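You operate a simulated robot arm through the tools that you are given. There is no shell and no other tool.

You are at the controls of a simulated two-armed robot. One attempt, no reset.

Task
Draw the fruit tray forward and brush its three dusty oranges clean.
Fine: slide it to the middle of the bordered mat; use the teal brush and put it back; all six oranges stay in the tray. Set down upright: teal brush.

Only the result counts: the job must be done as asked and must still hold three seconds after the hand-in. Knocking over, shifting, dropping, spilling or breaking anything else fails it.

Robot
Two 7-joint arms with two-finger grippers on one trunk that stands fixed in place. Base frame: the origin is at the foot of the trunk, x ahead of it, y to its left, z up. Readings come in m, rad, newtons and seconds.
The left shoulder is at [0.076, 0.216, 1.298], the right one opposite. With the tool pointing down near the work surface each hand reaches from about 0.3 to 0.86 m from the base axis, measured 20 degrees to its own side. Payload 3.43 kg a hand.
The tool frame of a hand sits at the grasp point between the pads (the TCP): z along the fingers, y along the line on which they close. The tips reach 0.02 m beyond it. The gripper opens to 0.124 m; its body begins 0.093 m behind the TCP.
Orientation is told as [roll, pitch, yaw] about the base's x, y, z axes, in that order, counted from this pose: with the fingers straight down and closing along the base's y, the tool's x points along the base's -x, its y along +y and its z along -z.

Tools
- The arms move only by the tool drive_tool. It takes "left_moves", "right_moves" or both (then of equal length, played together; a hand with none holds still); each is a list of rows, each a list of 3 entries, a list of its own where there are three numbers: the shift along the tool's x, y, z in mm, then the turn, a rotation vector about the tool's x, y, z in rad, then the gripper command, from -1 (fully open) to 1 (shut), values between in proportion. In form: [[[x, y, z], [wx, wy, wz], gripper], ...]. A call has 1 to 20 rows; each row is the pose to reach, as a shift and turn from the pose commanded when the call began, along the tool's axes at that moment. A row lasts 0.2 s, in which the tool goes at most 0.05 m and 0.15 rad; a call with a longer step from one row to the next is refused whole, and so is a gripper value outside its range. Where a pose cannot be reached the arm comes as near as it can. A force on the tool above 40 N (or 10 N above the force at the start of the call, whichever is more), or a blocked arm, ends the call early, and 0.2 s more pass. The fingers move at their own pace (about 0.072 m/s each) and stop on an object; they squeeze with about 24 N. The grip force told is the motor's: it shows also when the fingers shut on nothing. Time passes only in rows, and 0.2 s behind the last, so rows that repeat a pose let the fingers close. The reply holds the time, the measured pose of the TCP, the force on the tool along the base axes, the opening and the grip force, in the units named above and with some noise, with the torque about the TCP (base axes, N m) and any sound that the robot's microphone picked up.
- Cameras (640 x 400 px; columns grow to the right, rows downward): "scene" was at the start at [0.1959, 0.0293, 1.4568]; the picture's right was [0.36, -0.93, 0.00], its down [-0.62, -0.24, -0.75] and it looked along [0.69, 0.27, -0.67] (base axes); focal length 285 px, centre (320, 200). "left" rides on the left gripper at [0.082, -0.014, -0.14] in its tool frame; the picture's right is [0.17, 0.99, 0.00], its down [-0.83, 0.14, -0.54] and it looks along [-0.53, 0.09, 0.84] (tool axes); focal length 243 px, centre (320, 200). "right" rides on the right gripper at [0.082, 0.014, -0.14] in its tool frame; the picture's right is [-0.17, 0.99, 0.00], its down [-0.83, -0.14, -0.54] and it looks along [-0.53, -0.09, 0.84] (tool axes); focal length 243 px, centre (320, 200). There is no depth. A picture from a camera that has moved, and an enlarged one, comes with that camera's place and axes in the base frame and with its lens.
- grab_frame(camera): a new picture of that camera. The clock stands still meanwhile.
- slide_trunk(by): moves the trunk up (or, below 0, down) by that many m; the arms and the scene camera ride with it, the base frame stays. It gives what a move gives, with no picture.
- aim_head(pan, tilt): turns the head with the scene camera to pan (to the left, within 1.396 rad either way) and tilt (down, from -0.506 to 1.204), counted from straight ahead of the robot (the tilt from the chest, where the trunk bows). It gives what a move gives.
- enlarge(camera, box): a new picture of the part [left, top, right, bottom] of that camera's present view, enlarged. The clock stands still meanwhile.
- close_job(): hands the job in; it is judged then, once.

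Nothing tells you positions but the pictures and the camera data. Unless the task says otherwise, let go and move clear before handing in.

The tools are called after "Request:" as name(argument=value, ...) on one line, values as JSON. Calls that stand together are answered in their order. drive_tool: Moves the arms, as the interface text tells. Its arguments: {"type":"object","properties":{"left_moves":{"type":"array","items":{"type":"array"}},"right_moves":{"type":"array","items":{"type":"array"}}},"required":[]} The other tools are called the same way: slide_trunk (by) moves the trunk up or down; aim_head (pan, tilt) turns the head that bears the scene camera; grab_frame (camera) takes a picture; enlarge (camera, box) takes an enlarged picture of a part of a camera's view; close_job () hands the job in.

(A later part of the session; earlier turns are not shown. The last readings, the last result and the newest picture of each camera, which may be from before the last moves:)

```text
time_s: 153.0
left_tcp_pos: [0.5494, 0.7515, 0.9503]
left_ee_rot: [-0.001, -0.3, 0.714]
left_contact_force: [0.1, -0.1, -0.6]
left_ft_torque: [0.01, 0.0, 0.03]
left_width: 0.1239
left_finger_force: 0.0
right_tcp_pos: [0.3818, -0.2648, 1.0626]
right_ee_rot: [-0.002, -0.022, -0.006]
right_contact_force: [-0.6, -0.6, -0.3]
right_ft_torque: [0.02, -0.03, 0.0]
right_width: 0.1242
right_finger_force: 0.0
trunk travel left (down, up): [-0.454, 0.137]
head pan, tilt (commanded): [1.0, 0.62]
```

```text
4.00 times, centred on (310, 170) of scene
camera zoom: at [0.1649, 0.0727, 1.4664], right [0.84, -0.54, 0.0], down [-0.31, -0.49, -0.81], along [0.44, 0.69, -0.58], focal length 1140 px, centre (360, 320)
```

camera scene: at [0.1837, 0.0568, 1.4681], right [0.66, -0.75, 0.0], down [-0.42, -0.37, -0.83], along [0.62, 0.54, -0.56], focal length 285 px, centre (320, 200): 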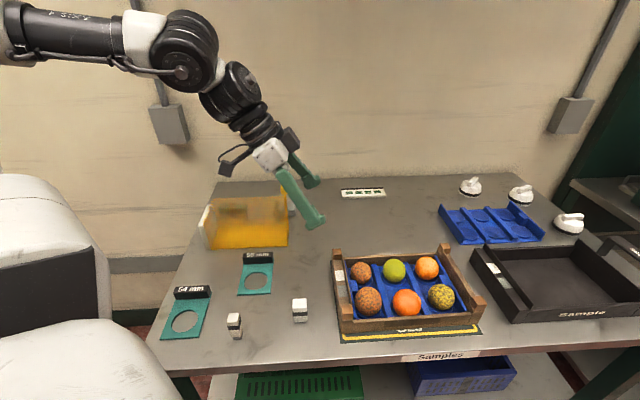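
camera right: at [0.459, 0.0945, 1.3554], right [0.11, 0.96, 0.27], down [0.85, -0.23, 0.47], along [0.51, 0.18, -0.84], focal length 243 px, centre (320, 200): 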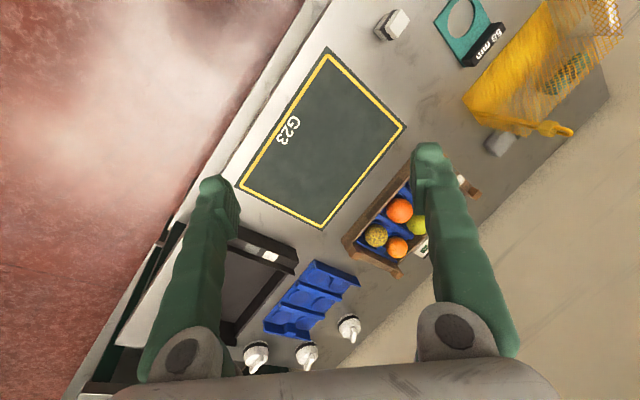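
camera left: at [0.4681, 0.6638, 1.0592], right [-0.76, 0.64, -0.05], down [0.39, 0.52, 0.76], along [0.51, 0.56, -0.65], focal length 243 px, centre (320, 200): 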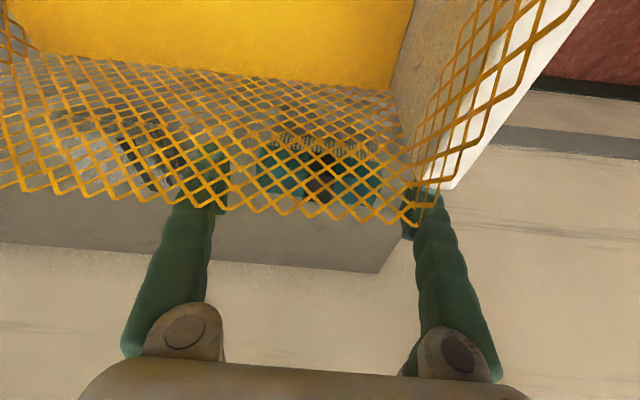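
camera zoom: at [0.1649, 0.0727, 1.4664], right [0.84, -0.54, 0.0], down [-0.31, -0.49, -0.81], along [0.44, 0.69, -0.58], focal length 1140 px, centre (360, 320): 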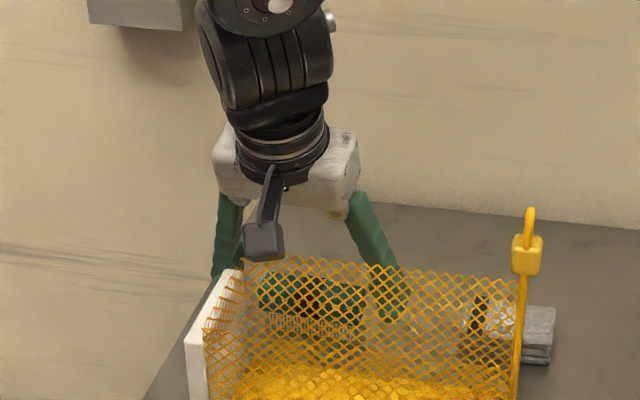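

No contact, and the brush sits centred between the fingers. I'll lower 3 mm and close gently on its ends.

Request:
drive_tool(left_moves=[[[0.9, 0, 2.9], [0, 0, 0], -1], [[0.9, 0, 2.9], [0, 0, 0], -0.2], [[0.9, 0, 2.9], [0, 0, 0], 0.2], [[0.9, 0, 2.9], [0, 0, 0], 0.6], [[0.9, 0, 2.9], [0, 0, 0], 1], [[0.9, 0, 2.9], [0, 0, 0], 1]])

Request:
enlarge(camera="left", box=[200, 100, 460, 260])

```text
time_s: 154.4
left_tcp_pos: [0.5493, 0.7509, 0.947]
left_ee_rot: [0.0, -0.298, 0.71]
left_contact_force: [-0.2, -0.5, 1.2]
left_ft_torque: [-0.01, 0.02, -0.02]
left_width: 0.0868
left_finger_force: 23.7
right_tcp_pos: [0.3818, -0.2636, 1.0641]
right_ee_rot: [-0.002, -0.023, -0.005]
right_contact_force: [0.2, -0.1, 0.2]
right_ft_torque: [-0.01, 0.02, 0.0]
right_width: 0.124
right_finger_force: 0.1
trunk travel left (down, up): [-0.454, 0.137]
head pan, tilt (commanded): [1.0, 0.62]
```

```text
2.46 times, centred on (330, 180) of left
camera zoom: at [0.4685, 0.6639, 1.0566], right [-0.76, 0.64, -0.05], down [0.39, 0.52, 0.76], along [0.51, 0.56, -0.65], focal length 597 px, centre (295, 249)
```

zoom: 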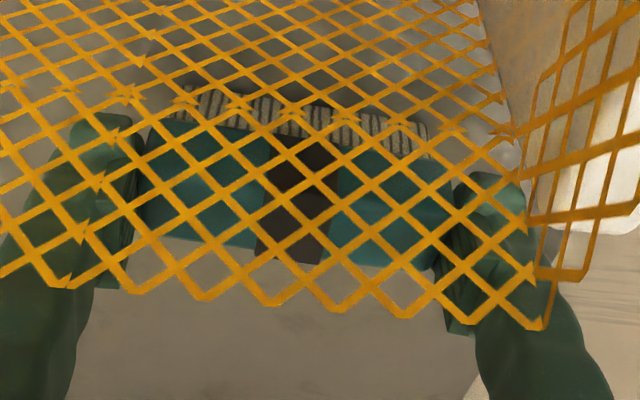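

Gripped: the opening is 86.8 mm, which matches the brush length. I note this pose (0.5493, 0.7509, 0.947) for putting it back, and now lift straight up.

Request:
drive_tool(left_moves=[[[-4.4, 0, -14.3], [0, 0, 0], 1], [[-10.3, 0, -33.4], [0, 0, 0], 1], [[-19, 0, -62], [0, 0, 0], 1], [[-30, 0, -95.5], [0, 0, 0], 1], [[-41.4, 0, -133.7], [0, 0, 0], 1], [[-53, 0, -172], [0, 0, 0], 1]])

Request:
grab_frame(camera="left")

Request:
enlarge(camera="scene", box=[220, 60, 400, 220])

```text
time_s: 155.8
left_tcp_pos: [0.5497, 0.7499, 1.1284]
left_ee_rot: [0.0, -0.298, 0.712]
left_contact_force: [0.9, -0.1, -0.2]
left_ft_torque: [0.02, 0.02, 0.01]
left_width: 0.0866
left_finger_force: 23.7
right_tcp_pos: [0.3804, -0.2655, 1.0605]
right_ee_rot: [-0.002, -0.022, -0.004]
right_contact_force: [-1.5, -0.5, 0.2]
right_ft_torque: [0.04, -0.05, -0.02]
right_width: 0.1237
right_finger_force: 0.1
trunk travel left (down, up): [-0.454, 0.137]
head pan, tilt (commanded): [1.0, 0.62]
```

```text
taken
camera left: at [0.4681, 0.6631, 1.2373], right [-0.76, 0.64, -0.05], down [0.39, 0.52, 0.76], along [0.51, 0.56, -0.65], focal length 243 px, centre (320, 200)
```

left: 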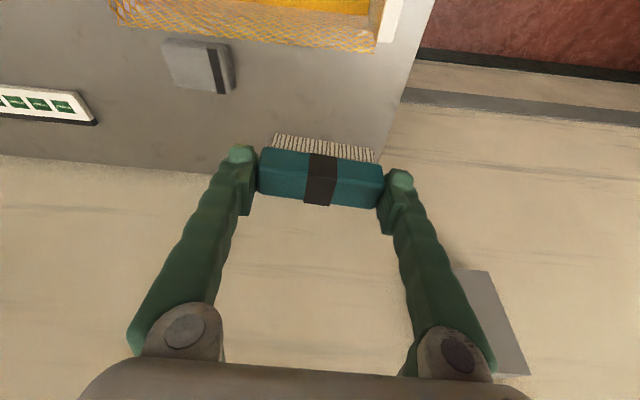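

```text
2.50 times, centred on (310, 140) of scene
camera zoom: at [0.1648, 0.0719, 1.4664], right [0.84, -0.54, 0.0], down [-0.31, -0.49, -0.81], along [0.44, 0.69, -0.58], focal length 712 px, centre (345, 350)
```

zoom: 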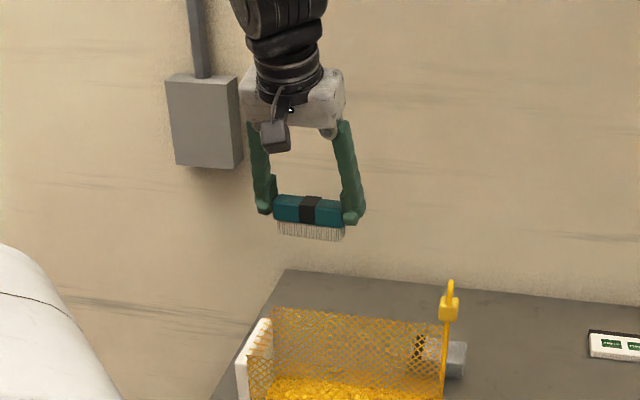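

The brush is held level with its bristles down. I'll carry it to the tray side while turning the hand so the brush's long axis runs front-to-back over the oranges.

Request:
drive_tool(left_moves=[[[26, -3, -34], [0.04, 0, 0.13], 1], [[52, -5, -68], [0.08, 0, 0.26], 1], [[90, -28, -80], [0.121, 0, 0.39], 1], [[130, -51, -92], [0.161, 0, 0.52], 1], [[169, -76, -104], [0.201, 0, 0.65], 1], [[207, -101, -116], [0.242, 0, 0.781], 1], [[226, -141, -109], [0.282, 0, 0.911], 1], [[244, -181, -102], [0.322, 0, 1.041], 1], [[262, -222, -94], [0.362, 0, 1.171], 1], [[280, -262, -87], [0.403, 0, 1.301], 1], [[280, -262, -87], [0.443, 0, 1.431], 1]])

Request:
aim_head(pan=0.72, tilt=0.6)

Request:
grab_frame(camera="scene")

Request:
grab_frame(camera="left")

```text
time_s: 158.2
left_tcp_pos: [0.4989, 0.3612, 1.1284]
left_ee_rot: [-0.004, -0.302, -0.789]
left_contact_force: [0.0, 0.1, -1.1]
left_ft_torque: [-0.01, 0.0, -0.01]
left_width: 0.0869
left_finger_force: 24.4
right_tcp_pos: [0.3804, -0.2641, 1.0616]
right_ee_rot: [-0.003, -0.023, -0.006]
right_contact_force: [0.5, 0.2, 0.8]
right_ft_torque: [-0.01, -0.01, 0.03]
right_width: 0.1239
right_finger_force: 0.0
trunk travel left (down, up): [-0.454, 0.137]
head pan, tilt (commanded): [1.0, 0.62]
```

```text
time_s: 159.0
left_tcp_pos: [0.4996, 0.3603, 1.1286]
left_ee_rot: [-0.002, -0.299, -0.785]
left_contact_force: [-0.1, -0.2, -1.0]
left_ft_torque: [-0.01, 0.02, 0.0]
left_width: 0.0867
left_finger_force: 24.0
right_tcp_pos: [0.3814, -0.2652, 1.0639]
right_ee_rot: [-0.002, -0.022, -0.006]
right_contact_force: [-0.7, 0.1, 0.0]
right_ft_torque: [0.04, 0.01, 0.0]
right_width: 0.1241
right_finger_force: 0.1
trunk travel left (down, up): [-0.454, 0.137]
head pan, tilt (commanded): [0.721, 0.6]
```

```text
taken
camera scene: at [0.1844, 0.0572, 1.468], right [0.66, -0.75, 0.0], down [-0.42, -0.37, -0.83], along [0.62, 0.55, -0.56], focal length 285 px, centre (320, 200)
```

scene: 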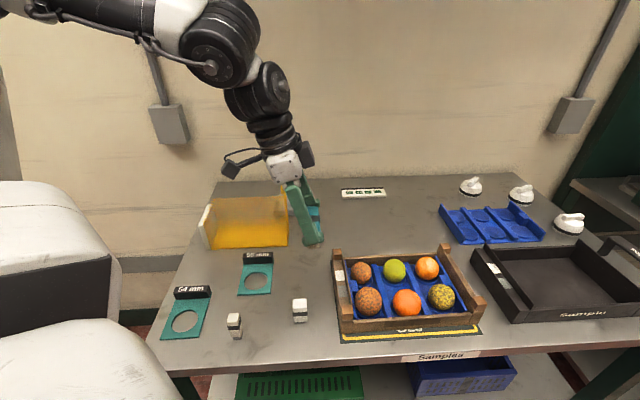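

```text
taken
camera left: at [0.4061, 0.4374, 1.237], right [0.59, 0.81, -0.05], down [0.55, -0.35, 0.76], along [0.6, -0.47, -0.65], focal length 243 px, centre (320, 200)
```

left: 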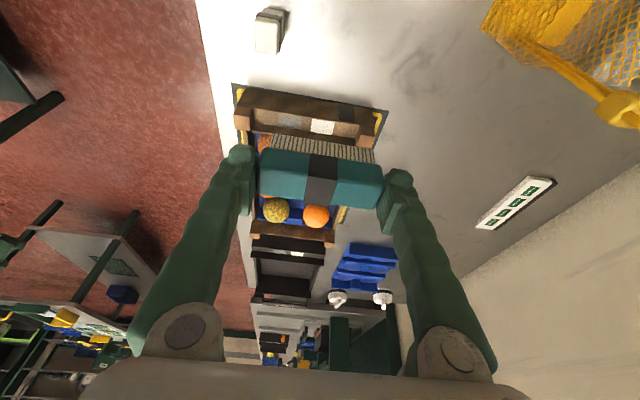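

The brush is level and aligned. I'll bring it over the left-front dusty orange, still about 5 cm above contact, and check the alignment.

Request:
drive_tool(left_moves=[[[-23, -13, 23], [0, 0, 0], 1], [[-46, -26, 46], [0, 0, 0], 1], [[-69, -39, 69], [0, 0, 0], 1], [[-92, -52, 91], [0, 0, 0], 1]])

Request:
enlarge(camera="scene", box=[310, 200, 490, 350])

Request:
enlarge(camera="left", box=[200, 60, 440, 260])

```text
time_s: 160.0
left_tcp_pos: [0.5459, 0.2413, 1.068]
left_ee_rot: [0.0, -0.299, -0.785]
left_contact_force: [-0.4, 0.2, -1.2]
left_ft_torque: [0.01, 0.02, -0.03]
left_width: 0.0867
left_finger_force: 23.8
right_tcp_pos: [0.3822, -0.2665, 1.0619]
right_ee_rot: [0.002, -0.022, -0.006]
right_contact_force: [-0.2, -0.2, 0.2]
right_ft_torque: [0.03, 0.03, -0.01]
right_width: 0.1238
right_finger_force: 0.0
trunk travel left (down, up): [-0.454, 0.137]
head pan, tilt (commanded): [0.721, 0.6]
```

```text
2.67 times, centred on (400, 275) of scene
camera zoom: at [0.1858, 0.056, 1.4678], right [0.66, -0.75, 0.0], down [-0.43, -0.37, -0.82], along [0.62, 0.55, -0.57], focal length 760 px, centre (107, 0)
```

zoom: 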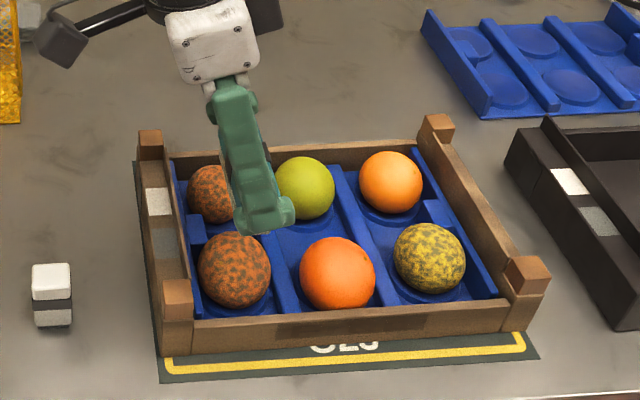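

```text
2.00 times, centred on (320, 160) of left
camera zoom: at [0.4517, 0.3177, 1.1772], right [0.59, 0.81, -0.05], down [0.55, -0.35, 0.76], along [0.6, -0.47, -0.65], focal length 485 px, centre (320, 280)
```

zoom: 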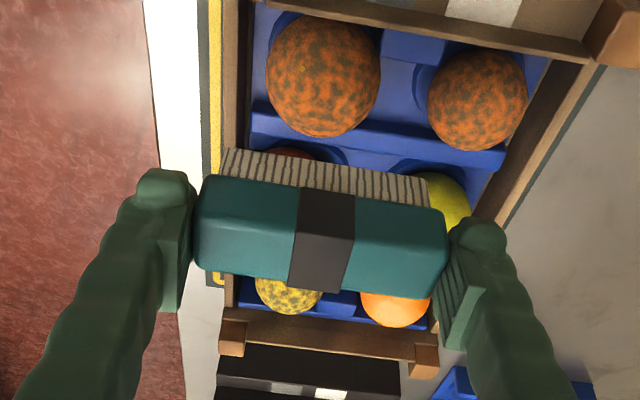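

The brush lines up over the left-front orange within a few millimetres. I'll descend to just above contact.

Request:
drive_tool(left_moves=[[[6.4, -1.3, 14], [0, 0, 0], 1], [[12.9, -2.7, 28], [0, 0, 0], 1], [[19.3, -4, 42], [0, 0, 0], 1], [[20.5, -4, 46], [0, 0, 0], 1]])

Request:
enlarge(camera="scene", box=[330, 240, 430, 320])

```text
time_s: 161.0
left_tcp_pos: [0.5372, 0.2445, 1.0182]
left_ee_rot: [-0.002, -0.302, -0.786]
left_contact_force: [0.7, 0.1, 0.8]
left_ft_torque: [-0.03, 0.01, -0.02]
left_width: 0.0867
left_finger_force: 24.4
right_tcp_pos: [0.3814, -0.2648, 1.063]
right_ee_rot: [-0.001, -0.021, -0.005]
right_contact_force: [0.4, 0.1, -0.1]
right_ft_torque: [0.0, 0.02, 0.0]
right_width: 0.1239
right_finger_force: 0.1
trunk travel left (down, up): [-0.454, 0.137]
head pan, tilt (commanded): [0.721, 0.6]
```

```text
5.00 times, centred on (380, 280) of scene
camera zoom: at [0.1846, 0.0573, 1.468], right [0.66, -0.75, 0.0], down [-0.42, -0.37, -0.82], along [0.62, 0.54, -0.57], focal length 1425 px, centre (20, -200)
```

zoom: 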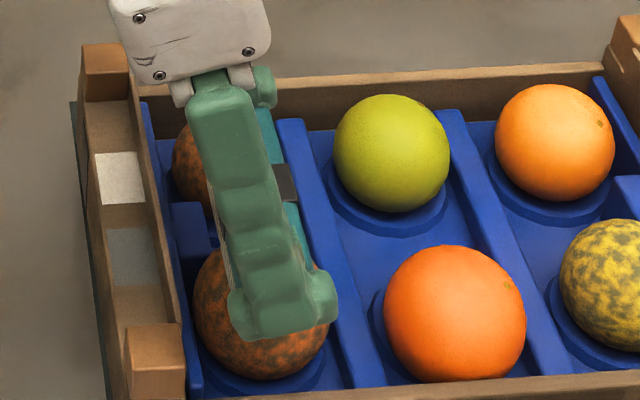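

Right at the surface. I'll lower a few millimetres until light contact shows.

Request:
drive_tool(left_moves=[[[0.6, 0, 1.9], [0, 0, 0], 1], [[1.2, 0, 3.8], [0, 0, 0], 1], [[1.2, 0, 3.8], [0, 0, 0], 1]])

```text
time_s: 161.8
left_tcp_pos: [0.5352, 0.2448, 1.0139]
left_ee_rot: [-0.001, -0.3, -0.786]
left_contact_force: [-0.6, 0.8, -1.2]
left_ft_torque: [0.02, -0.03, -0.02]
left_width: 0.0867
left_finger_force: 23.8
right_tcp_pos: [0.3813, -0.2649, 1.0632]
right_ee_rot: [0.0, -0.021, -0.007]
right_contact_force: [-0.3, 0.1, -0.1]
right_ft_torque: [-0.03, -0.02, 0.01]
right_width: 0.124
right_finger_force: 0.0
trunk travel left (down, up): [-0.454, 0.137]
head pan, tilt (commanded): [0.721, 0.6]
```

Request:
drive_tool(left_moves=[[[0.9, 0, 2.9], [0, 0, 0], 1], [[0.9, 0, 2.9], [0, 0, 0], 1]])

Request:
enlarge(camera="left", box=[200, 60, 440, 260])

Request:
enlarge(camera="scene", box=[330, 240, 430, 320])

```text
time_s: 162.4
left_tcp_pos: [0.5354, 0.2442, 1.0122]
left_ee_rot: [-0.002, -0.301, -0.787]
left_contact_force: [-0.6, -0.6, -0.8]
left_ft_torque: [-0.04, -0.04, 0.05]
left_width: 0.0869
left_finger_force: 24.2
right_tcp_pos: [0.3823, -0.2647, 1.0619]
right_ee_rot: [0.0, -0.022, -0.005]
right_contact_force: [0.2, 0.0, -0.5]
right_ft_torque: [0.01, -0.01, -0.01]
right_width: 0.1239
right_finger_force: 0.2
trunk travel left (down, up): [-0.454, 0.137]
head pan, tilt (commanded): [0.721, 0.6]
```

```text
2.00 times, centred on (320, 160) of left
camera zoom: at [0.4422, 0.3208, 1.1201], right [0.59, 0.81, -0.05], down [0.55, -0.35, 0.76], along [0.6, -0.47, -0.65], focal length 485 px, centre (320, 280)
```

zoom: 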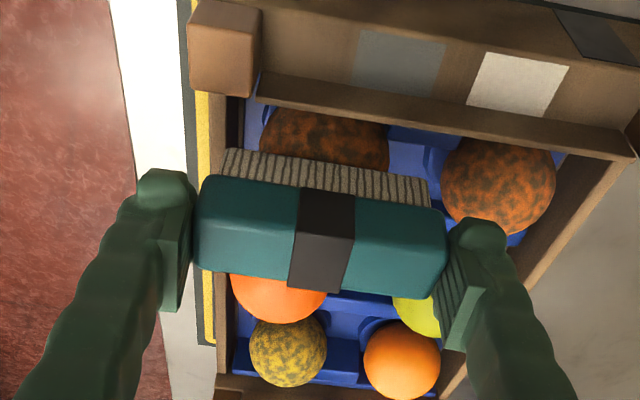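

```text
5.00 times, centred on (380, 280) of scene
camera zoom: at [0.1841, 0.0575, 1.468], right [0.66, -0.75, 0.0], down [-0.42, -0.37, -0.83], along [0.62, 0.54, -0.56], focal length 1425 px, centre (20, -200)
```

zoom: 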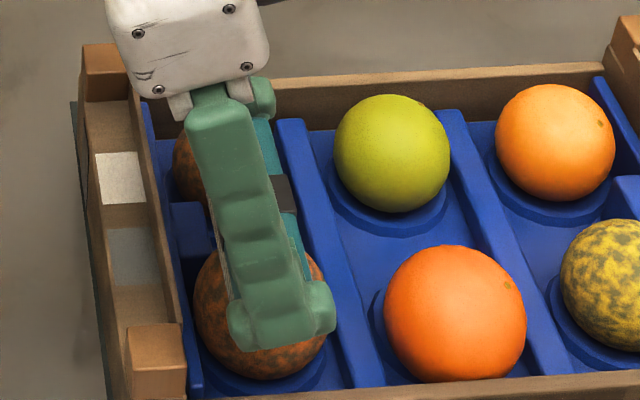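

Request:
drive_tool(left_moves=[[[0.9, 0, 2.9], [0, 0, 0], 1], [[0.9, 0, 2.9], [0, 0, 0], 1]])

Request:
drive_tool(left_moves=[[[0.9, 0, 2.9], [0, 0, 0], 1], [[0.9, 0, 2.9], [0, 0, 0], 1]])

```text
time_s: 163.0
left_tcp_pos: [0.5373, 0.2432, 1.0098]
left_ee_rot: [0.002, -0.307, -0.787]
left_contact_force: [-1.7, 2.9, 18.8]
left_ft_torque: [0.05, 0.01, -0.01]
left_width: 0.0869
left_finger_force: 23.8
right_tcp_pos: [0.3804, -0.2654, 1.063]
right_ee_rot: [-0.003, -0.022, -0.006]
right_contact_force: [0.7, 1.1, -1.1]
right_ft_torque: [0.01, 0.02, 0.02]
right_width: 0.1241
right_finger_force: 0.0
trunk travel left (down, up): [-0.454, 0.137]
head pan, tilt (commanded): [0.721, 0.6]
```

```text
time_s: 163.6
left_tcp_pos: [0.5362, 0.2445, 1.0062]
left_ee_rot: [0.0, -0.303, -0.787]
left_contact_force: [0.0, 2.1, 25.7]
left_ft_torque: [-0.02, -0.11, 0.03]
left_width: 0.0871
left_finger_force: 24.2
right_tcp_pos: [0.38, -0.265, 1.0635]
right_ee_rot: [0.0, -0.022, -0.004]
right_contact_force: [-0.5, -0.3, -0.2]
right_ft_torque: [0.01, 0.01, 0.01]
right_width: 0.124
right_finger_force: 0.1
trunk travel left (down, up): [-0.454, 0.137]
head pan, tilt (commanded): [0.721, 0.6]
```

Contact is stiff at 26 N, which is too much. I'll back up about 4 mm for light pressure.

Request:
drive_tool(left_moves=[[[-1.2, 0, -3.8], [0, 0, 0], 1], [[-1.2, 0, -3.8], [0, 0, 0], 1]])

Request:
enlarge(camera="scene", box=[330, 240, 430, 320])

```text
time_s: 164.2
left_tcp_pos: [0.5355, 0.2447, 1.0078]
left_ee_rot: [-0.003, -0.298, -0.784]
left_contact_force: [1.1, -0.7, 5.2]
left_ft_torque: [-0.12, -0.1, 0.01]
left_width: 0.0868
left_finger_force: 23.8
right_tcp_pos: [0.3826, -0.265, 1.0631]
right_ee_rot: [-0.002, -0.022, -0.006]
right_contact_force: [0.4, 0.4, -1.0]
right_ft_torque: [-0.01, -0.04, 0.03]
right_width: 0.124
right_finger_force: 0.1
trunk travel left (down, up): [-0.454, 0.137]
head pan, tilt (commanded): [0.721, 0.6]
```

```text
5.00 times, centred on (380, 280) of scene
camera zoom: at [0.1836, 0.0572, 1.4679], right [0.66, -0.75, 0.0], down [-0.42, -0.37, -0.83], along [0.62, 0.54, -0.56], focal length 1425 px, centre (20, -200)
```

zoom: 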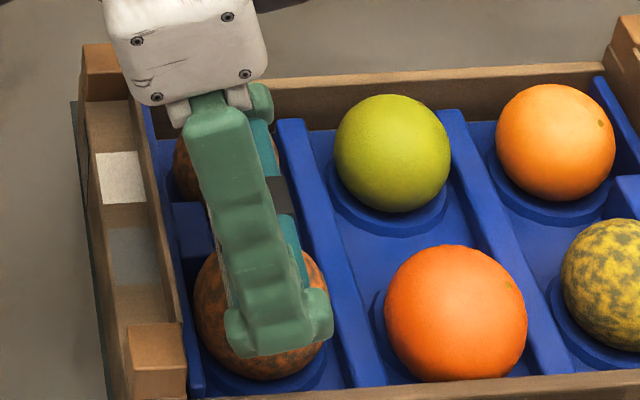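

5 N is a good light pressure. Now short brushing strokes front-to-back.

Request:
drive_tool(left_moves=[[[0, 7, 0], [0, 0, 0], 1], [[0, 14, 0], [0, 0, 0], 1], [[0, 7, 0], [0, 0, 0], 1], [[0, 0, 0], [0, 0, 0], 1], [[0, -7, 0], [0, 0, 0], 1], [[0, -14, 0], [0, 0, 0], 1], [[0, -7, 0], [0, 0, 0], 1], [[0, 0, 0], [0, 0, 0], 1], [[0, 7, 0], [0, 0, 0], 1], [[0, 14, 0], [0, 0, 0], 1], [[0, 7, 0], [0, 0, 0], 1], [[0, 0, 0], [0, 0, 0], 1], [[0, -7, 0], [0, 0, 0], 1], [[0, -14, 0], [0, 0, 0], 1], [[0, -7, 0], [0, 0, 0], 1], [[0, 0, 0], [0, 0, 0], 1]])

Request:
enlarge(camera="scene", box=[330, 240, 430, 320])

Request:
enlarge(camera="left", box=[200, 60, 440, 260])

```text
time_s: 167.6
left_tcp_pos: [0.5365, 0.2454, 1.009]
left_ee_rot: [-0.002, -0.3, -0.785]
left_contact_force: [-0.1, -0.2, -0.3]
left_ft_torque: [-0.02, 0.02, -0.01]
left_width: 0.0872
left_finger_force: 24.3
right_tcp_pos: [0.3816, -0.2644, 1.063]
right_ee_rot: [-0.002, -0.021, -0.004]
right_contact_force: [-0.3, 0.2, -0.3]
right_ft_torque: [0.01, 0.01, -0.02]
right_width: 0.1238
right_finger_force: 0.1
trunk travel left (down, up): [-0.454, 0.137]
head pan, tilt (commanded): [0.721, 0.6]
```

```text
5.00 times, centred on (380, 280) of scene
camera zoom: at [0.1843, 0.0576, 1.468], right [0.66, -0.75, 0.0], down [-0.42, -0.37, -0.82], along [0.62, 0.54, -0.57], focal length 1425 px, centre (20, -200)
```

zoom: 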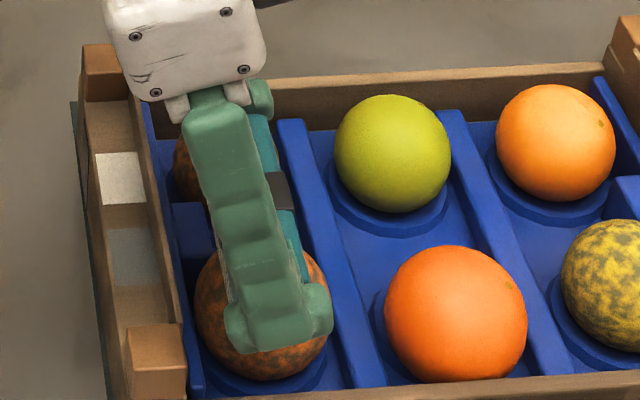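

```text
2.00 times, centred on (320, 160) of left
camera zoom: at [0.442, 0.3217, 1.1184], right [0.59, 0.81, -0.05], down [0.55, -0.35, 0.76], along [0.6, -0.47, -0.65], focal length 485 px, centre (320, 280)
```

zoom: 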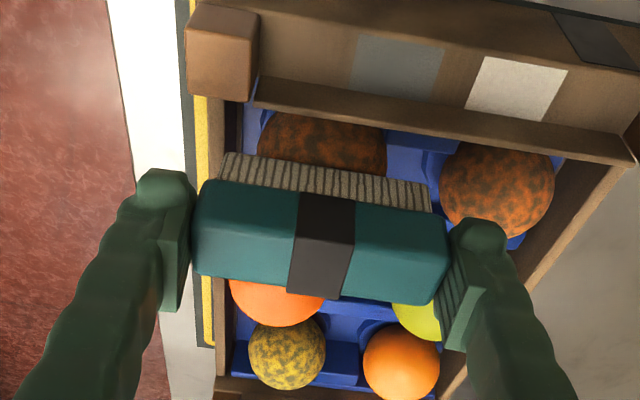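

The pressure has faded to about zero, so the brush or orange settled a little. I'll lower 2 mm to regain light contact and brush again with strokes in both directions.

Request:
drive_tool(left_moves=[[[0.6, 0, 1.9], [0, 0, 0], 1], [[0.6, 0, 1.9], [0, 0, 0], 1]])

```text
time_s: 168.2
left_tcp_pos: [0.5358, 0.2461, 1.0067]
left_ee_rot: [0.001, -0.3, -0.785]
left_contact_force: [-0.6, -0.2, 2.3]
left_ft_torque: [-0.02, 0.0, 0.03]
left_width: 0.0871
left_finger_force: 24.1
right_tcp_pos: [0.3814, -0.2643, 1.062]
right_ee_rot: [-0.001, -0.021, -0.006]
right_contact_force: [-1.0, -0.4, -0.1]
right_ft_torque: [0.06, 0.01, 0.02]
right_width: 0.124
right_finger_force: 0.1
trunk travel left (down, up): [-0.454, 0.137]
head pan, tilt (commanded): [0.721, 0.6]
```

Request:
drive_tool(left_moves=[[[0.2, 8, 0.7], [0, 0, 0], 1], [[0.2, 16, 0.7], [0, 0, 0], 1], [[0.2, 8, 0.7], [0, 0, 0], 1], [[0.2, 0, 0.7], [0, 0, 0], 1], [[0.2, -8, 0.7], [0, 0, 0], 1], [[0.2, -16, 0.7], [0, 0, 0], 1], [[0.2, -8, 0.7], [0, 0, 0], 1], [[0.2, 0, 0.7], [0, 0, 0], 1], [[-5.5, 0, 2.5], [0, 0, 0], 1], [[-8.4, 0, 3.4], [0, 0, 0], 1], [[-3.6, 0, 1.9], [0, 0, 0], 1], [[0.2, 0, 0.7], [0, 0, 0], 1], [[4, 0, -0.5], [0, 0, 0], 1], [[8.8, 0, -2], [0, 0, 0], 1], [[4, 0, -0.5], [0, 0, 0], 1], [[0.2, 0, 0.7], [0, 0, 0], 1]])

Request:
drive_tool(left_moves=[[[-6, 0, -19], [0, 0, 0], 1], [[-15, 0, -48], [0, 0, 0], 1], [[-24, 0, -76], [0, 0, 0], 1]])

Request:
enlarge(camera="scene", box=[330, 240, 490, 330])

Request:
enlarge(camera="left", box=[200, 60, 440, 260])

```text
time_s: 171.6
left_tcp_pos: [0.5352, 0.2468, 1.0056]
left_ee_rot: [0.0, -0.3, -0.785]
left_contact_force: [1.0, 2.6, 9.4]
left_ft_torque: [0.03, -0.09, 0.04]
left_width: 0.0872
left_finger_force: 23.4
right_tcp_pos: [0.3798, -0.2641, 1.0628]
right_ee_rot: [-0.002, -0.022, -0.005]
right_contact_force: [-0.4, -0.3, -0.2]
right_ft_torque: [-0.01, -0.02, -0.02]
right_width: 0.1239
right_finger_force: 0.1
trunk travel left (down, up): [-0.454, 0.137]
head pan, tilt (commanded): [0.721, 0.6]
```

```text
time_s: 172.4
left_tcp_pos: [0.5368, 0.2438, 1.0847]
left_ee_rot: [0.0, -0.299, -0.786]
left_contact_force: [1.2, 0.4, -0.8]
left_ft_torque: [0.01, -0.01, 0.01]
left_width: 0.087
left_finger_force: 23.5
right_tcp_pos: [0.3821, -0.2647, 1.0625]
right_ee_rot: [-0.002, -0.022, -0.003]
right_contact_force: [-0.3, 0.4, 0.5]
right_ft_torque: [0.02, -0.01, 0.02]
right_width: 0.1241
right_finger_force: 0.1
trunk travel left (down, up): [-0.454, 0.137]
head pan, tilt (commanded): [0.721, 0.6]
```

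```text
4.00 times, centred on (410, 285) of scene
camera zoom: at [0.1839, 0.0571, 1.468], right [0.66, -0.75, 0.0], down [-0.42, -0.37, -0.83], along [0.62, 0.54, -0.56], focal length 1140 px, centre (-40, -140)
```

zoom: 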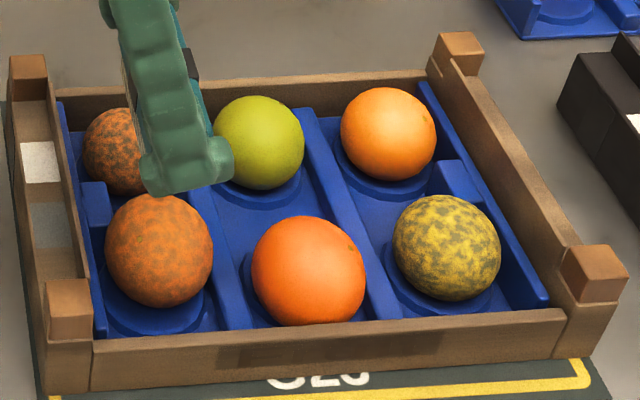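

```text
2.00 times, centred on (320, 160) of left
camera zoom: at [0.4431, 0.3211, 1.1942], right [0.59, 0.81, -0.05], down [0.55, -0.35, 0.76], along [0.6, -0.47, -0.65], focal length 485 px, centre (320, 280)
```

zoom: 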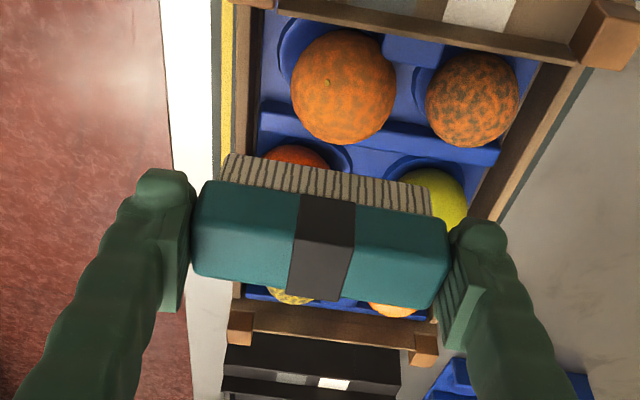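

The dust on the left-front orange is visibly fading, so brushing works and just needs more strokes. I'll go back down, centred better, and brush more.

Request:
drive_tool(left_moves=[[[5, 1, 25], [0, 0, 0], 1], [[10, 2, 50], [0, 0, 0], 1], [[15.5, 3, 70], [0, 0, 0], 1], [[17, 4, 75.5], [0, 0, 0], 1], [[17, 4, 75.5], [0, 0, 0], 1]])

```text
time_s: 173.6
left_tcp_pos: [0.5446, 0.2422, 1.0096]
left_ee_rot: [-0.002, -0.301, -0.787]
left_contact_force: [0.4, -0.1, -1.1]
left_ft_torque: [0.02, 0.02, -0.01]
left_width: 0.0871
left_finger_force: 23.5
right_tcp_pos: [0.3821, -0.2654, 1.0627]
right_ee_rot: [-0.001, -0.02, -0.006]
right_contact_force: [0.8, 0.1, 0.7]
right_ft_torque: [-0.05, -0.02, 0.01]
right_width: 0.1241
right_finger_force: 0.2
trunk travel left (down, up): [-0.454, 0.137]
head pan, tilt (commanded): [0.721, 0.6]
```

Request:
drive_tool(left_moves=[[[0.6, 0, 1.9], [0, 0, 0], 1], [[1, 0, 3.2], [0, 0, 0], 1], [[1, 0, 3.2], [0, 0, 0], 1]])

```text
time_s: 174.4
left_tcp_pos: [0.5438, 0.2418, 1.0068]
left_ee_rot: [0.0, -0.301, -0.787]
left_contact_force: [-1.1, 1.9, 6.9]
left_ft_torque: [0.06, 0.06, -0.01]
left_width: 0.0873
left_finger_force: 24.2
right_tcp_pos: [0.3808, -0.2654, 1.0628]
right_ee_rot: [-0.002, -0.022, -0.006]
right_contact_force: [0.5, -0.5, -0.2]
right_ft_torque: [0.02, -0.01, 0.03]
right_width: 0.1242
right_finger_force: 0.1
trunk travel left (down, up): [-0.454, 0.137]
head pan, tilt (commanded): [0.721, 0.6]
```

Good contact at 7 N. Now a longer set of strokes.

Request:
drive_tool(left_moves=[[[0, 8, 0], [0, 0, 0], 1], [[0, 16, 0], [0, 0, 0], 1], [[0, 6, 0], [0, 0, 0], 1], [[0, -6, 0], [0, 0, 0], 1], [[0, -16, 0], [0, 0, 0], 1], [[0, -6, 0], [0, 0, 0], 1], [[0, 6, 0], [0, 0, 0], 1], [[0, 16, 0], [0, 0, 0], 1], [[0, 6, 0], [0, 0, 0], 1], [[0, -6, 0], [0, 0, 0], 1], [[0, -16, 0], [0, 0, 0], 1], [[0, -6, 0], [0, 0, 0], 1], [[0, 6, 0], [0, 0, 0], 1], [[0, 16, 0], [0, 0, 0], 1], [[0, 6, 0], [0, 0, 0], 1], [[0, -6, 0], [0, 0, 0], 1], [[0, -16, 0], [0, 0, 0], 1], [[0, -6, 0], [0, 0, 0], 1], [[0, 0, 0], [0, 0, 0], 1]])

Request:
drive_tool(left_moves=[[[0.2, 0, 0.7], [0, 0, 0], 1], [[0.2, 8, 0.7], [0, 0, 0], 1], [[0.2, 16, 0.7], [0, 0, 0], 1], [[0.2, 6, 0.7], [0, 0, 0], 1], [[0.2, -6, 0.7], [0, 0, 0], 1], [[0.2, -16, 0.7], [0, 0, 0], 1], [[0.2, -6, 0.7], [0, 0, 0], 1], [[0.2, 6, 0.7], [0, 0, 0], 1], [[0.2, 16, 0.7], [0, 0, 0], 1], [[0.2, 6, 0.7], [0, 0, 0], 1], [[0.2, -6, 0.7], [0, 0, 0], 1], [[0.2, -16, 0.7], [0, 0, 0], 1], [[0.2, -6, 0.7], [0, 0, 0], 1], [[0.2, 6, 0.7], [0, 0, 0], 1], [[0.2, 16, 0.7], [0, 0, 0], 1], [[0.2, 6, 0.7], [0, 0, 0], 1], [[0.2, 0, 0.7], [0, 0, 0], 1], [[-7, 0, -19], [0, 0, 0], 1], [[-24, 0, -66], [0, 0, 0], 1]])

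Request:
enlarge(camera="scene", box=[330, 240, 490, 330])

Request:
enlarge(camera="left", box=[200, 60, 440, 260])

```text
time_s: 178.4
left_tcp_pos: [0.5422, 0.243, 1.0062]
left_ee_rot: [-0.002, -0.301, -0.785]
left_contact_force: [-3.0, -2.5, 7.7]
left_ft_torque: [-0.22, 0.1, -0.04]
left_width: 0.0871
left_finger_force: 24.2
right_tcp_pos: [0.3811, -0.2648, 1.0622]
right_ee_rot: [0.0, -0.022, -0.004]
right_contact_force: [0.1, -0.1, -1.5]
right_ft_torque: [-0.01, -0.01, 0.01]
right_width: 0.124
right_finger_force: 0.1
trunk travel left (down, up): [-0.454, 0.137]
head pan, tilt (commanded): [0.721, 0.6]
```

```text
time_s: 182.4
left_tcp_pos: [0.5431, 0.241, 1.0743]
left_ee_rot: [0.001, -0.299, -0.785]
left_contact_force: [-0.1, -0.5, 0.4]
left_ft_torque: [0.0, -0.04, 0.02]
left_width: 0.0872
left_finger_force: 24.4
right_tcp_pos: [0.3801, -0.2655, 1.0633]
right_ee_rot: [0.0, -0.023, -0.004]
right_contact_force: [0.1, -1.0, -0.9]
right_ft_torque: [0.04, -0.03, 0.0]
right_width: 0.1241
right_finger_force: 0.1
trunk travel left (down, up): [-0.454, 0.137]
head pan, tilt (commanded): [0.721, 0.6]
```

```text
4.00 times, centred on (410, 285) of scene
camera zoom: at [0.1819, 0.0566, 1.4683], right [0.66, -0.75, 0.0], down [-0.42, -0.37, -0.83], along [0.62, 0.54, -0.56], focal length 1140 px, centre (-40, -140)
```

zoom: 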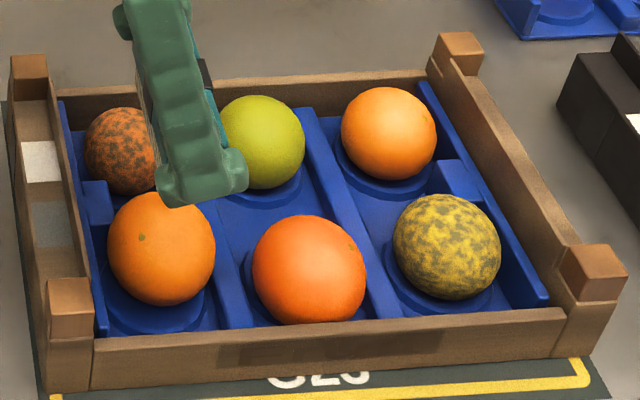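

```text
2.00 times, centred on (320, 160) of left
camera zoom: at [0.449, 0.3162, 1.1842], right [0.59, 0.81, -0.05], down [0.55, -0.35, 0.76], along [0.6, -0.47, -0.65], focal length 485 px, centre (320, 280)
```

zoom: 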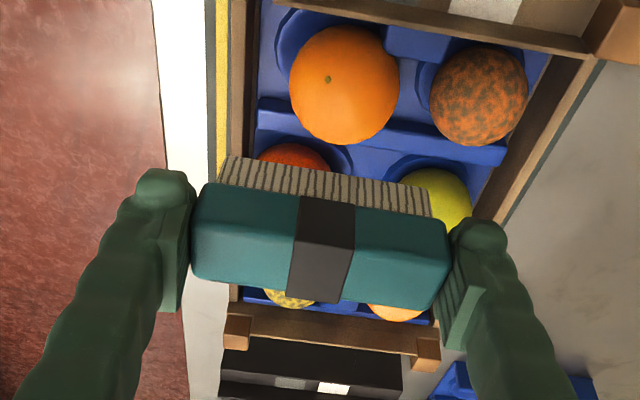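

The left-front orange is fully clean. Next is the smaller left-rear orange near E≈0.2155, N≈0.634.

Request:
drive_tool(left_moves=[[[2, 41, -1], [0, 0, 0], 1], [[3.4, 83, -1], [0, 0, 0], 1], [[11, 83, 25], [0, 0, 0], 1], [[19, 83, 50], [0, 0, 0], 1], [[19, 83, 50], [0, 0, 0], 1]])

Request:
enlarge(camera="left", box=[200, 60, 440, 260])

Request:
enlarge(camera="scene", box=[320, 210, 440, 300])

```text
time_s: 183.6
left_tcp_pos: [0.6005, 0.3028, 1.0211]
left_ee_rot: [0.0, -0.3, -0.786]
left_contact_force: [0.0, -0.9, -0.6]
left_ft_torque: [0.02, -0.02, 0.01]
left_width: 0.0873
left_finger_force: 23.7
right_tcp_pos: [0.381, -0.2648, 1.0636]
right_ee_rot: [-0.002, -0.021, -0.004]
right_contact_force: [0.7, 0.3, -0.1]
right_ft_torque: [0.04, 0.0, 0.01]
right_width: 0.1238
right_finger_force: 0.2
trunk travel left (down, up): [-0.454, 0.137]
head pan, tilt (commanded): [0.721, 0.6]
```

```text
2.00 times, centred on (320, 160) of left
camera zoom: at [0.5068, 0.3779, 1.1308], right [0.59, 0.81, -0.05], down [0.55, -0.35, 0.76], along [0.6, -0.47, -0.65], focal length 485 px, centre (320, 280)
```

zoom: 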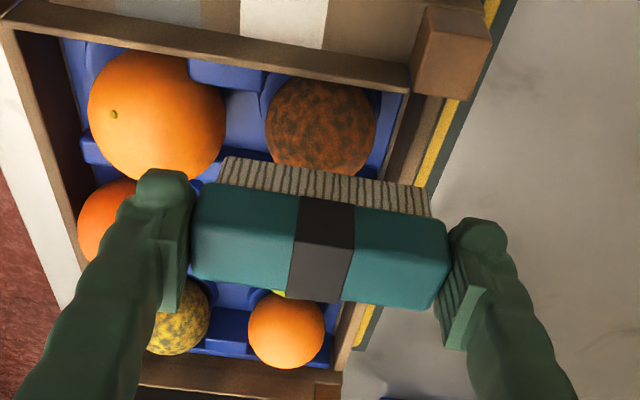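

```text
4.44 times, centred on (380, 255) of scene
camera zoom: at [0.1837, 0.0571, 1.4681], right [0.66, -0.75, 0.0], down [-0.42, -0.37, -0.83], along [0.62, 0.54, -0.56], focal length 1267 px, centre (53, -44)
```

zoom: 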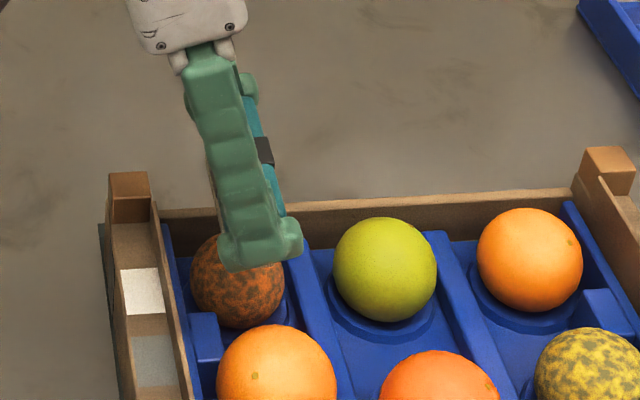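

Nicely aligned over the left-rear orange. I'll lower to find light contact.

Request:
drive_tool(left_moves=[[[2.7, 0, 8.6], [0, 0, 0], 1], [[5.3, 0, 17.2], [0, 0, 0], 1], [[5.3, 0, 17.2], [0, 0, 0], 1]])

Request:
drive_tool(left_moves=[[[0.6, 0, 1.9], [0, 0, 0], 1], [[0.6, 0, 1.9], [0, 0, 0], 1]])

```text
time_s: 184.4
left_tcp_pos: [0.602, 0.3014, 1.0041]
left_ee_rot: [-0.005, -0.3, -0.787]
left_contact_force: [-0.7, 0.5, 0.3]
left_ft_torque: [0.01, -0.03, -0.01]
left_width: 0.0871
left_finger_force: 23.5
right_tcp_pos: [0.3823, -0.2649, 1.062]
right_ee_rot: [-0.003, -0.021, -0.006]
right_contact_force: [0.5, 0.3, 0.0]
right_ft_torque: [0.01, 0.01, 0.01]
right_width: 0.1243
right_finger_force: 0.1
trunk travel left (down, up): [-0.454, 0.137]
head pan, tilt (commanded): [0.721, 0.6]
```

```text
time_s: 185.0
left_tcp_pos: [0.6017, 0.3014, 1.0021]
left_ee_rot: [-0.001, -0.299, -0.787]
left_contact_force: [-0.8, -1.3, -1.5]
left_ft_torque: [0.02, -0.02, 0.02]
left_width: 0.0872
left_finger_force: 24.6
right_tcp_pos: [0.3813, -0.2643, 1.0625]
right_ee_rot: [-0.003, -0.021, -0.007]
right_contact_force: [-0.5, 1.0, -0.9]
right_ft_torque: [0.01, 0.0, -0.01]
right_width: 0.1242
right_finger_force: 0.1
trunk travel left (down, up): [-0.454, 0.137]
head pan, tilt (commanded): [0.721, 0.6]
```

Request:
drive_tool(left_moves=[[[0.6, 0, 1.9], [0, 0, 0], 1], [[0.6, 0, 1.9], [0, 0, 0], 1]])

Request:
drive_tool(left_moves=[[[0.6, 0, 1.9], [0, 0, 0], 1], [[0.6, 0, 1.9], [0, 0, 0], 1]])

```text
time_s: 185.6
left_tcp_pos: [0.6008, 0.3008, 0.9989]
left_ee_rot: [-0.004, -0.3, -0.786]
left_contact_force: [-0.3, -0.4, -1.7]
left_ft_torque: [0.0, 0.01, -0.01]
left_width: 0.0871
left_finger_force: 23.8
right_tcp_pos: [0.3826, -0.2647, 1.0614]
right_ee_rot: [-0.003, -0.022, -0.004]
right_contact_force: [0.0, -0.5, 0.0]
right_ft_torque: [0.01, -0.03, 0.01]
right_width: 0.1241
right_finger_force: 0.1
trunk travel left (down, up): [-0.454, 0.137]
head pan, tilt (commanded): [0.721, 0.6]
```

```text
time_s: 186.2
left_tcp_pos: [0.6025, 0.3003, 0.9985]
left_ee_rot: [0.0, -0.304, -0.787]
left_contact_force: [-1.4, 1.3, 7.4]
left_ft_torque: [0.04, 0.07, 0.0]
left_width: 0.0871
left_finger_force: 24.0
right_tcp_pos: [0.3809, -0.2658, 1.0621]
right_ee_rot: [0.0, -0.023, -0.007]
right_contact_force: [-0.5, 0.7, 0.1]
right_ft_torque: [0.01, 0.0, 0.01]
right_width: 0.1242
right_finger_force: 0.2
trunk travel left (down, up): [-0.454, 0.137]
head pan, tilt (commanded): [0.721, 0.6]
```

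Contact at 7 N. Strokes here, biased rearward to keep the front finger clear of the left-front orange.

Request:
drive_tool(left_moves=[[[0, 8, 0], [0, 0, 0], 1], [[0, 16, 0], [0, 0, 0], 1], [[0, 8, 0], [0, 0, 0], 1], [[0, 0, 0], [0, 0, 0], 1], [[0, -8, 0], [0, 0, 0], 1], [[0, 0, 0], [0, 0, 0], 1], [[0, 8, 0], [0, 0, 0], 1], [[0, 16, 0], [0, 0, 0], 1], [[0, 8, 0], [0, 0, 0], 1], [[0, 0, 0], [0, 0, 0], 1], [[0, -8, 0], [0, 0, 0], 1], [[0, 0, 0], [0, 0, 0], 1], [[0, 8, 0], [0, 0, 0], 1], [[0, 16, 0], [0, 0, 0], 1], [[0, 8, 0], [0, 0, 0], 1], [[0, 0, 0], [0, 0, 0], 1], [[0, -8, 0], [0, 0, 0], 1], [[0, 0, 0], [0, 0, 0], 1]])

Request:
drive_tool(left_moves=[[[0.2, 0, 0.7], [0, 0, 0], 1], [[0.2, 8, 0.7], [0, 0, 0], 1], [[0.2, 16, 0.7], [0, 0, 0], 1], [[0.2, 8, 0.7], [0, 0, 0], 1], [[0.2, 0, 0.7], [0, 0, 0], 1], [[0.2, -8, 0.7], [0, 0, 0], 1], [[0.2, 0, 0.7], [0, 0, 0], 1], [[0.2, 8, 0.7], [0, 0, 0], 1], [[0.2, 16, 0.7], [0, 0, 0], 1], [[0.2, 8, 0.7], [0, 0, 0], 1], [[0.2, 0, 0.7], [0, 0, 0], 1], [[0.2, -8, 0.7], [0, 0, 0], 1], [[0.2, 0, 0.7], [0, 0, 0], 1], [[0.2, 8, 0.7], [0, 0, 0], 1], [[0.2, 16, 0.7], [0, 0, 0], 1], [[0.2, 8, 0.7], [0, 0, 0], 1], [[0.2, 0, 0.7], [0, 0, 0], 1]])

Request:
enlarge(camera="left", box=[200, 60, 440, 260])

```text
time_s: 190.0
left_tcp_pos: [0.6017, 0.2994, 0.999]
left_ee_rot: [-0.002, -0.3, -0.788]
left_contact_force: [-1.0, 0.1, 1.7]
left_ft_torque: [-0.05, 0.06, 0.04]
left_width: 0.0871
left_finger_force: 24.1
right_tcp_pos: [0.3805, -0.2657, 1.063]
right_ee_rot: [0.0, -0.022, -0.004]
right_contact_force: [0.0, -0.4, 0.4]
right_ft_torque: [-0.01, 0.01, 0.02]
right_width: 0.1241
right_finger_force: 0.1
trunk travel left (down, up): [-0.454, 0.137]
head pan, tilt (commanded): [0.721, 0.6]
```

```text
time_s: 193.6
left_tcp_pos: [0.6014, 0.3013, 0.9989]
left_ee_rot: [0.001, -0.302, -0.784]
left_contact_force: [3.9, 3.3, 14.4]
left_ft_torque: [0.25, -0.26, 0.04]
left_width: 0.0871
left_finger_force: 24.1
right_tcp_pos: [0.3802, -0.2648, 1.0632]
right_ee_rot: [0.0, -0.024, -0.004]
right_contact_force: [-0.4, 0.0, -0.5]
right_ft_torque: [0.03, 0.01, -0.01]
right_width: 0.124
right_finger_force: 0.1
trunk travel left (down, up): [-0.454, 0.137]
head pan, tilt (commanded): [0.721, 0.6]
```

```text
2.00 times, centred on (320, 160) of left
camera zoom: at [0.5073, 0.3771, 1.1074], right [0.59, 0.81, -0.05], down [0.55, -0.35, 0.76], along [0.6, -0.47, -0.65], focal length 485 px, centre (320, 280)
```

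zoom: 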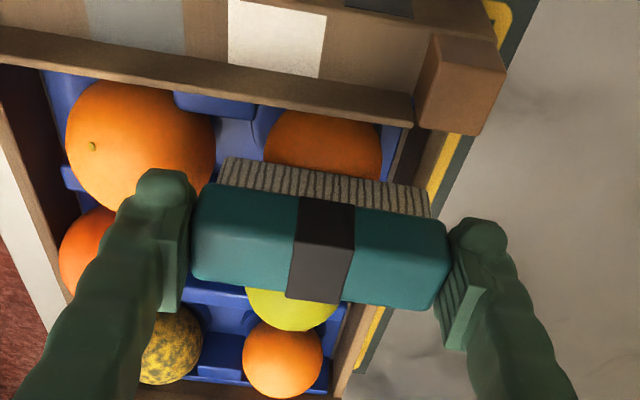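

The left-rear orange looks clean already. I'll lift off and check.

Request:
drive_tool(left_moves=[[[-6, 0, -19], [0, 0, 0], 1], [[-15, 0, -48], [0, 0, 0], 1], [[-24, 0, -76], [0, 0, 0], 1]])

Request:
enlarge(camera="scene", box=[320, 220, 490, 345])

Request:
enlarge(camera="left", box=[180, 20, 460, 260])

```text
time_s: 194.4
left_tcp_pos: [0.6021, 0.3008, 1.0771]
left_ee_rot: [-0.001, -0.299, -0.785]
left_contact_force: [0.3, 0.4, -1.3]
left_ft_torque: [0.03, 0.0, 0.01]
left_width: 0.0873
left_finger_force: 24.5
right_tcp_pos: [0.3819, -0.2644, 1.0629]
right_ee_rot: [-0.001, -0.023, -0.007]
right_contact_force: [0.2, 0.4, 0.0]
right_ft_torque: [0.02, 0.02, -0.02]
right_width: 0.1239
right_finger_force: 0.1
trunk travel left (down, up): [-0.454, 0.137]
head pan, tilt (commanded): [0.721, 0.6]
```

```text
3.20 times, centred on (405, 282) of scene
camera zoom: at [0.184, 0.0572, 1.468], right [0.66, -0.75, 0.0], down [-0.42, -0.37, -0.83], along [0.62, 0.54, -0.56], focal length 912 px, centre (48, -64)
```

zoom: 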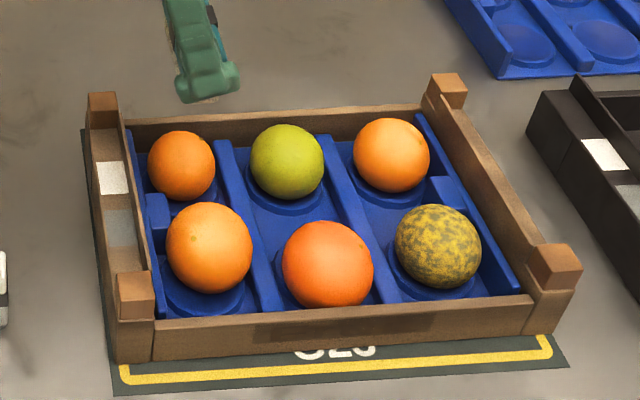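

```text
1.67 times, centred on (320, 140) of left
camera zoom: at [0.508, 0.3768, 1.1865], right [0.59, 0.81, -0.05], down [0.55, -0.35, 0.76], along [0.6, -0.47, -0.65], focal length 404 px, centre (320, 300)
```

zoom: 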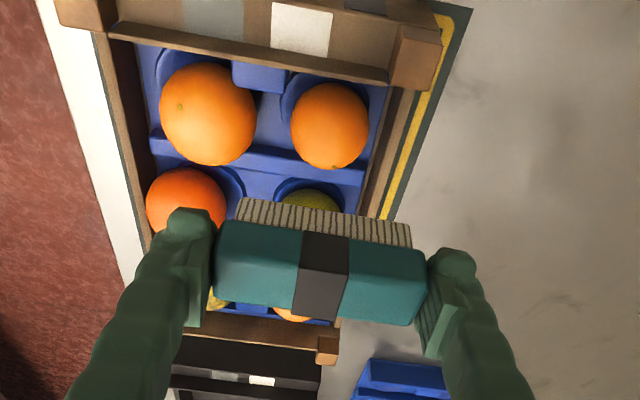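

Both left oranges are clean. Now for the right-front one: I'll move over at a safe height while leaning the hand a bit more to the right to stay within reach.

Request:
drive_tool(left_moves=[[[-34, -20, 12], [0, -0.05, 0], 1], [[-68, -40, 25], [0, -0.1, 0], 1], [[-101, -60, 37], [0, -0.15, 0], 1], [[-135, -80, 49], [0, -0.2, 0], 1], [[-135, -80, 49], [0, -0.2, 0], 1]])

Request:
enlarge(camera="left", box=[180, 40, 460, 260])

Request:
enlarge(camera="scene", box=[340, 210, 500, 330])

```text
time_s: 195.6
left_tcp_pos: [0.6466, 0.1431, 1.0715]
left_ee_rot: [0.001, -0.501, -0.785]
left_contact_force: [0.6, 1.0, -0.2]
left_ft_torque: [0.02, 0.0, -0.01]
left_width: 0.0869
left_finger_force: 24.4
right_tcp_pos: [0.3806, -0.2644, 1.0633]
right_ee_rot: [-0.002, -0.023, -0.004]
right_contact_force: [0.7, 0.4, 0.1]
right_ft_torque: [-0.05, -0.03, 0.01]
right_width: 0.1239
right_finger_force: 0.0
trunk travel left (down, up): [-0.454, 0.137]
head pan, tilt (commanded): [0.721, 0.6]
```

```text
1.82 times, centred on (320, 150) of left
camera zoom: at [0.5399, 0.2329, 1.1548], right [0.6, 0.8, -0.08], down [0.43, -0.23, 0.87], along [0.68, -0.55, -0.48], focal length 441 px, centre (320, 291)
```

zoom: 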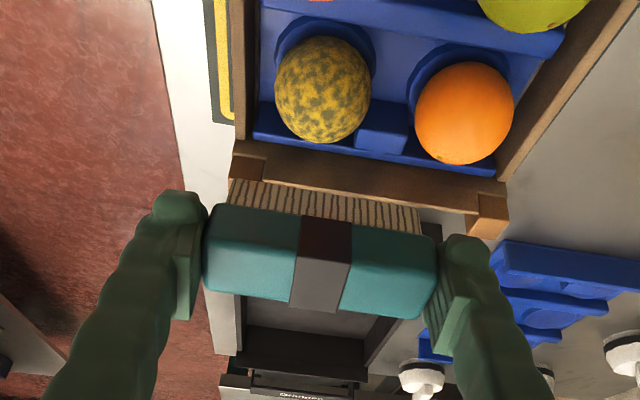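

```text
3.33 times, centred on (420, 270) of scene
camera zoom: at [0.1833, 0.0578, 1.4682], right [0.66, -0.75, 0.0], down [-0.42, -0.37, -0.83], along [0.62, 0.54, -0.56], focal length 950 px, centre (-13, -33)
```

zoom: 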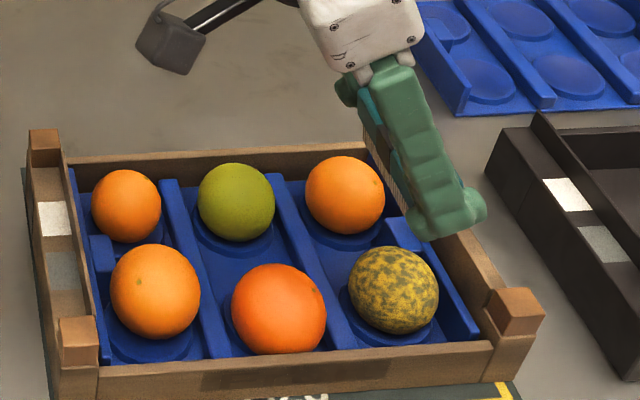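

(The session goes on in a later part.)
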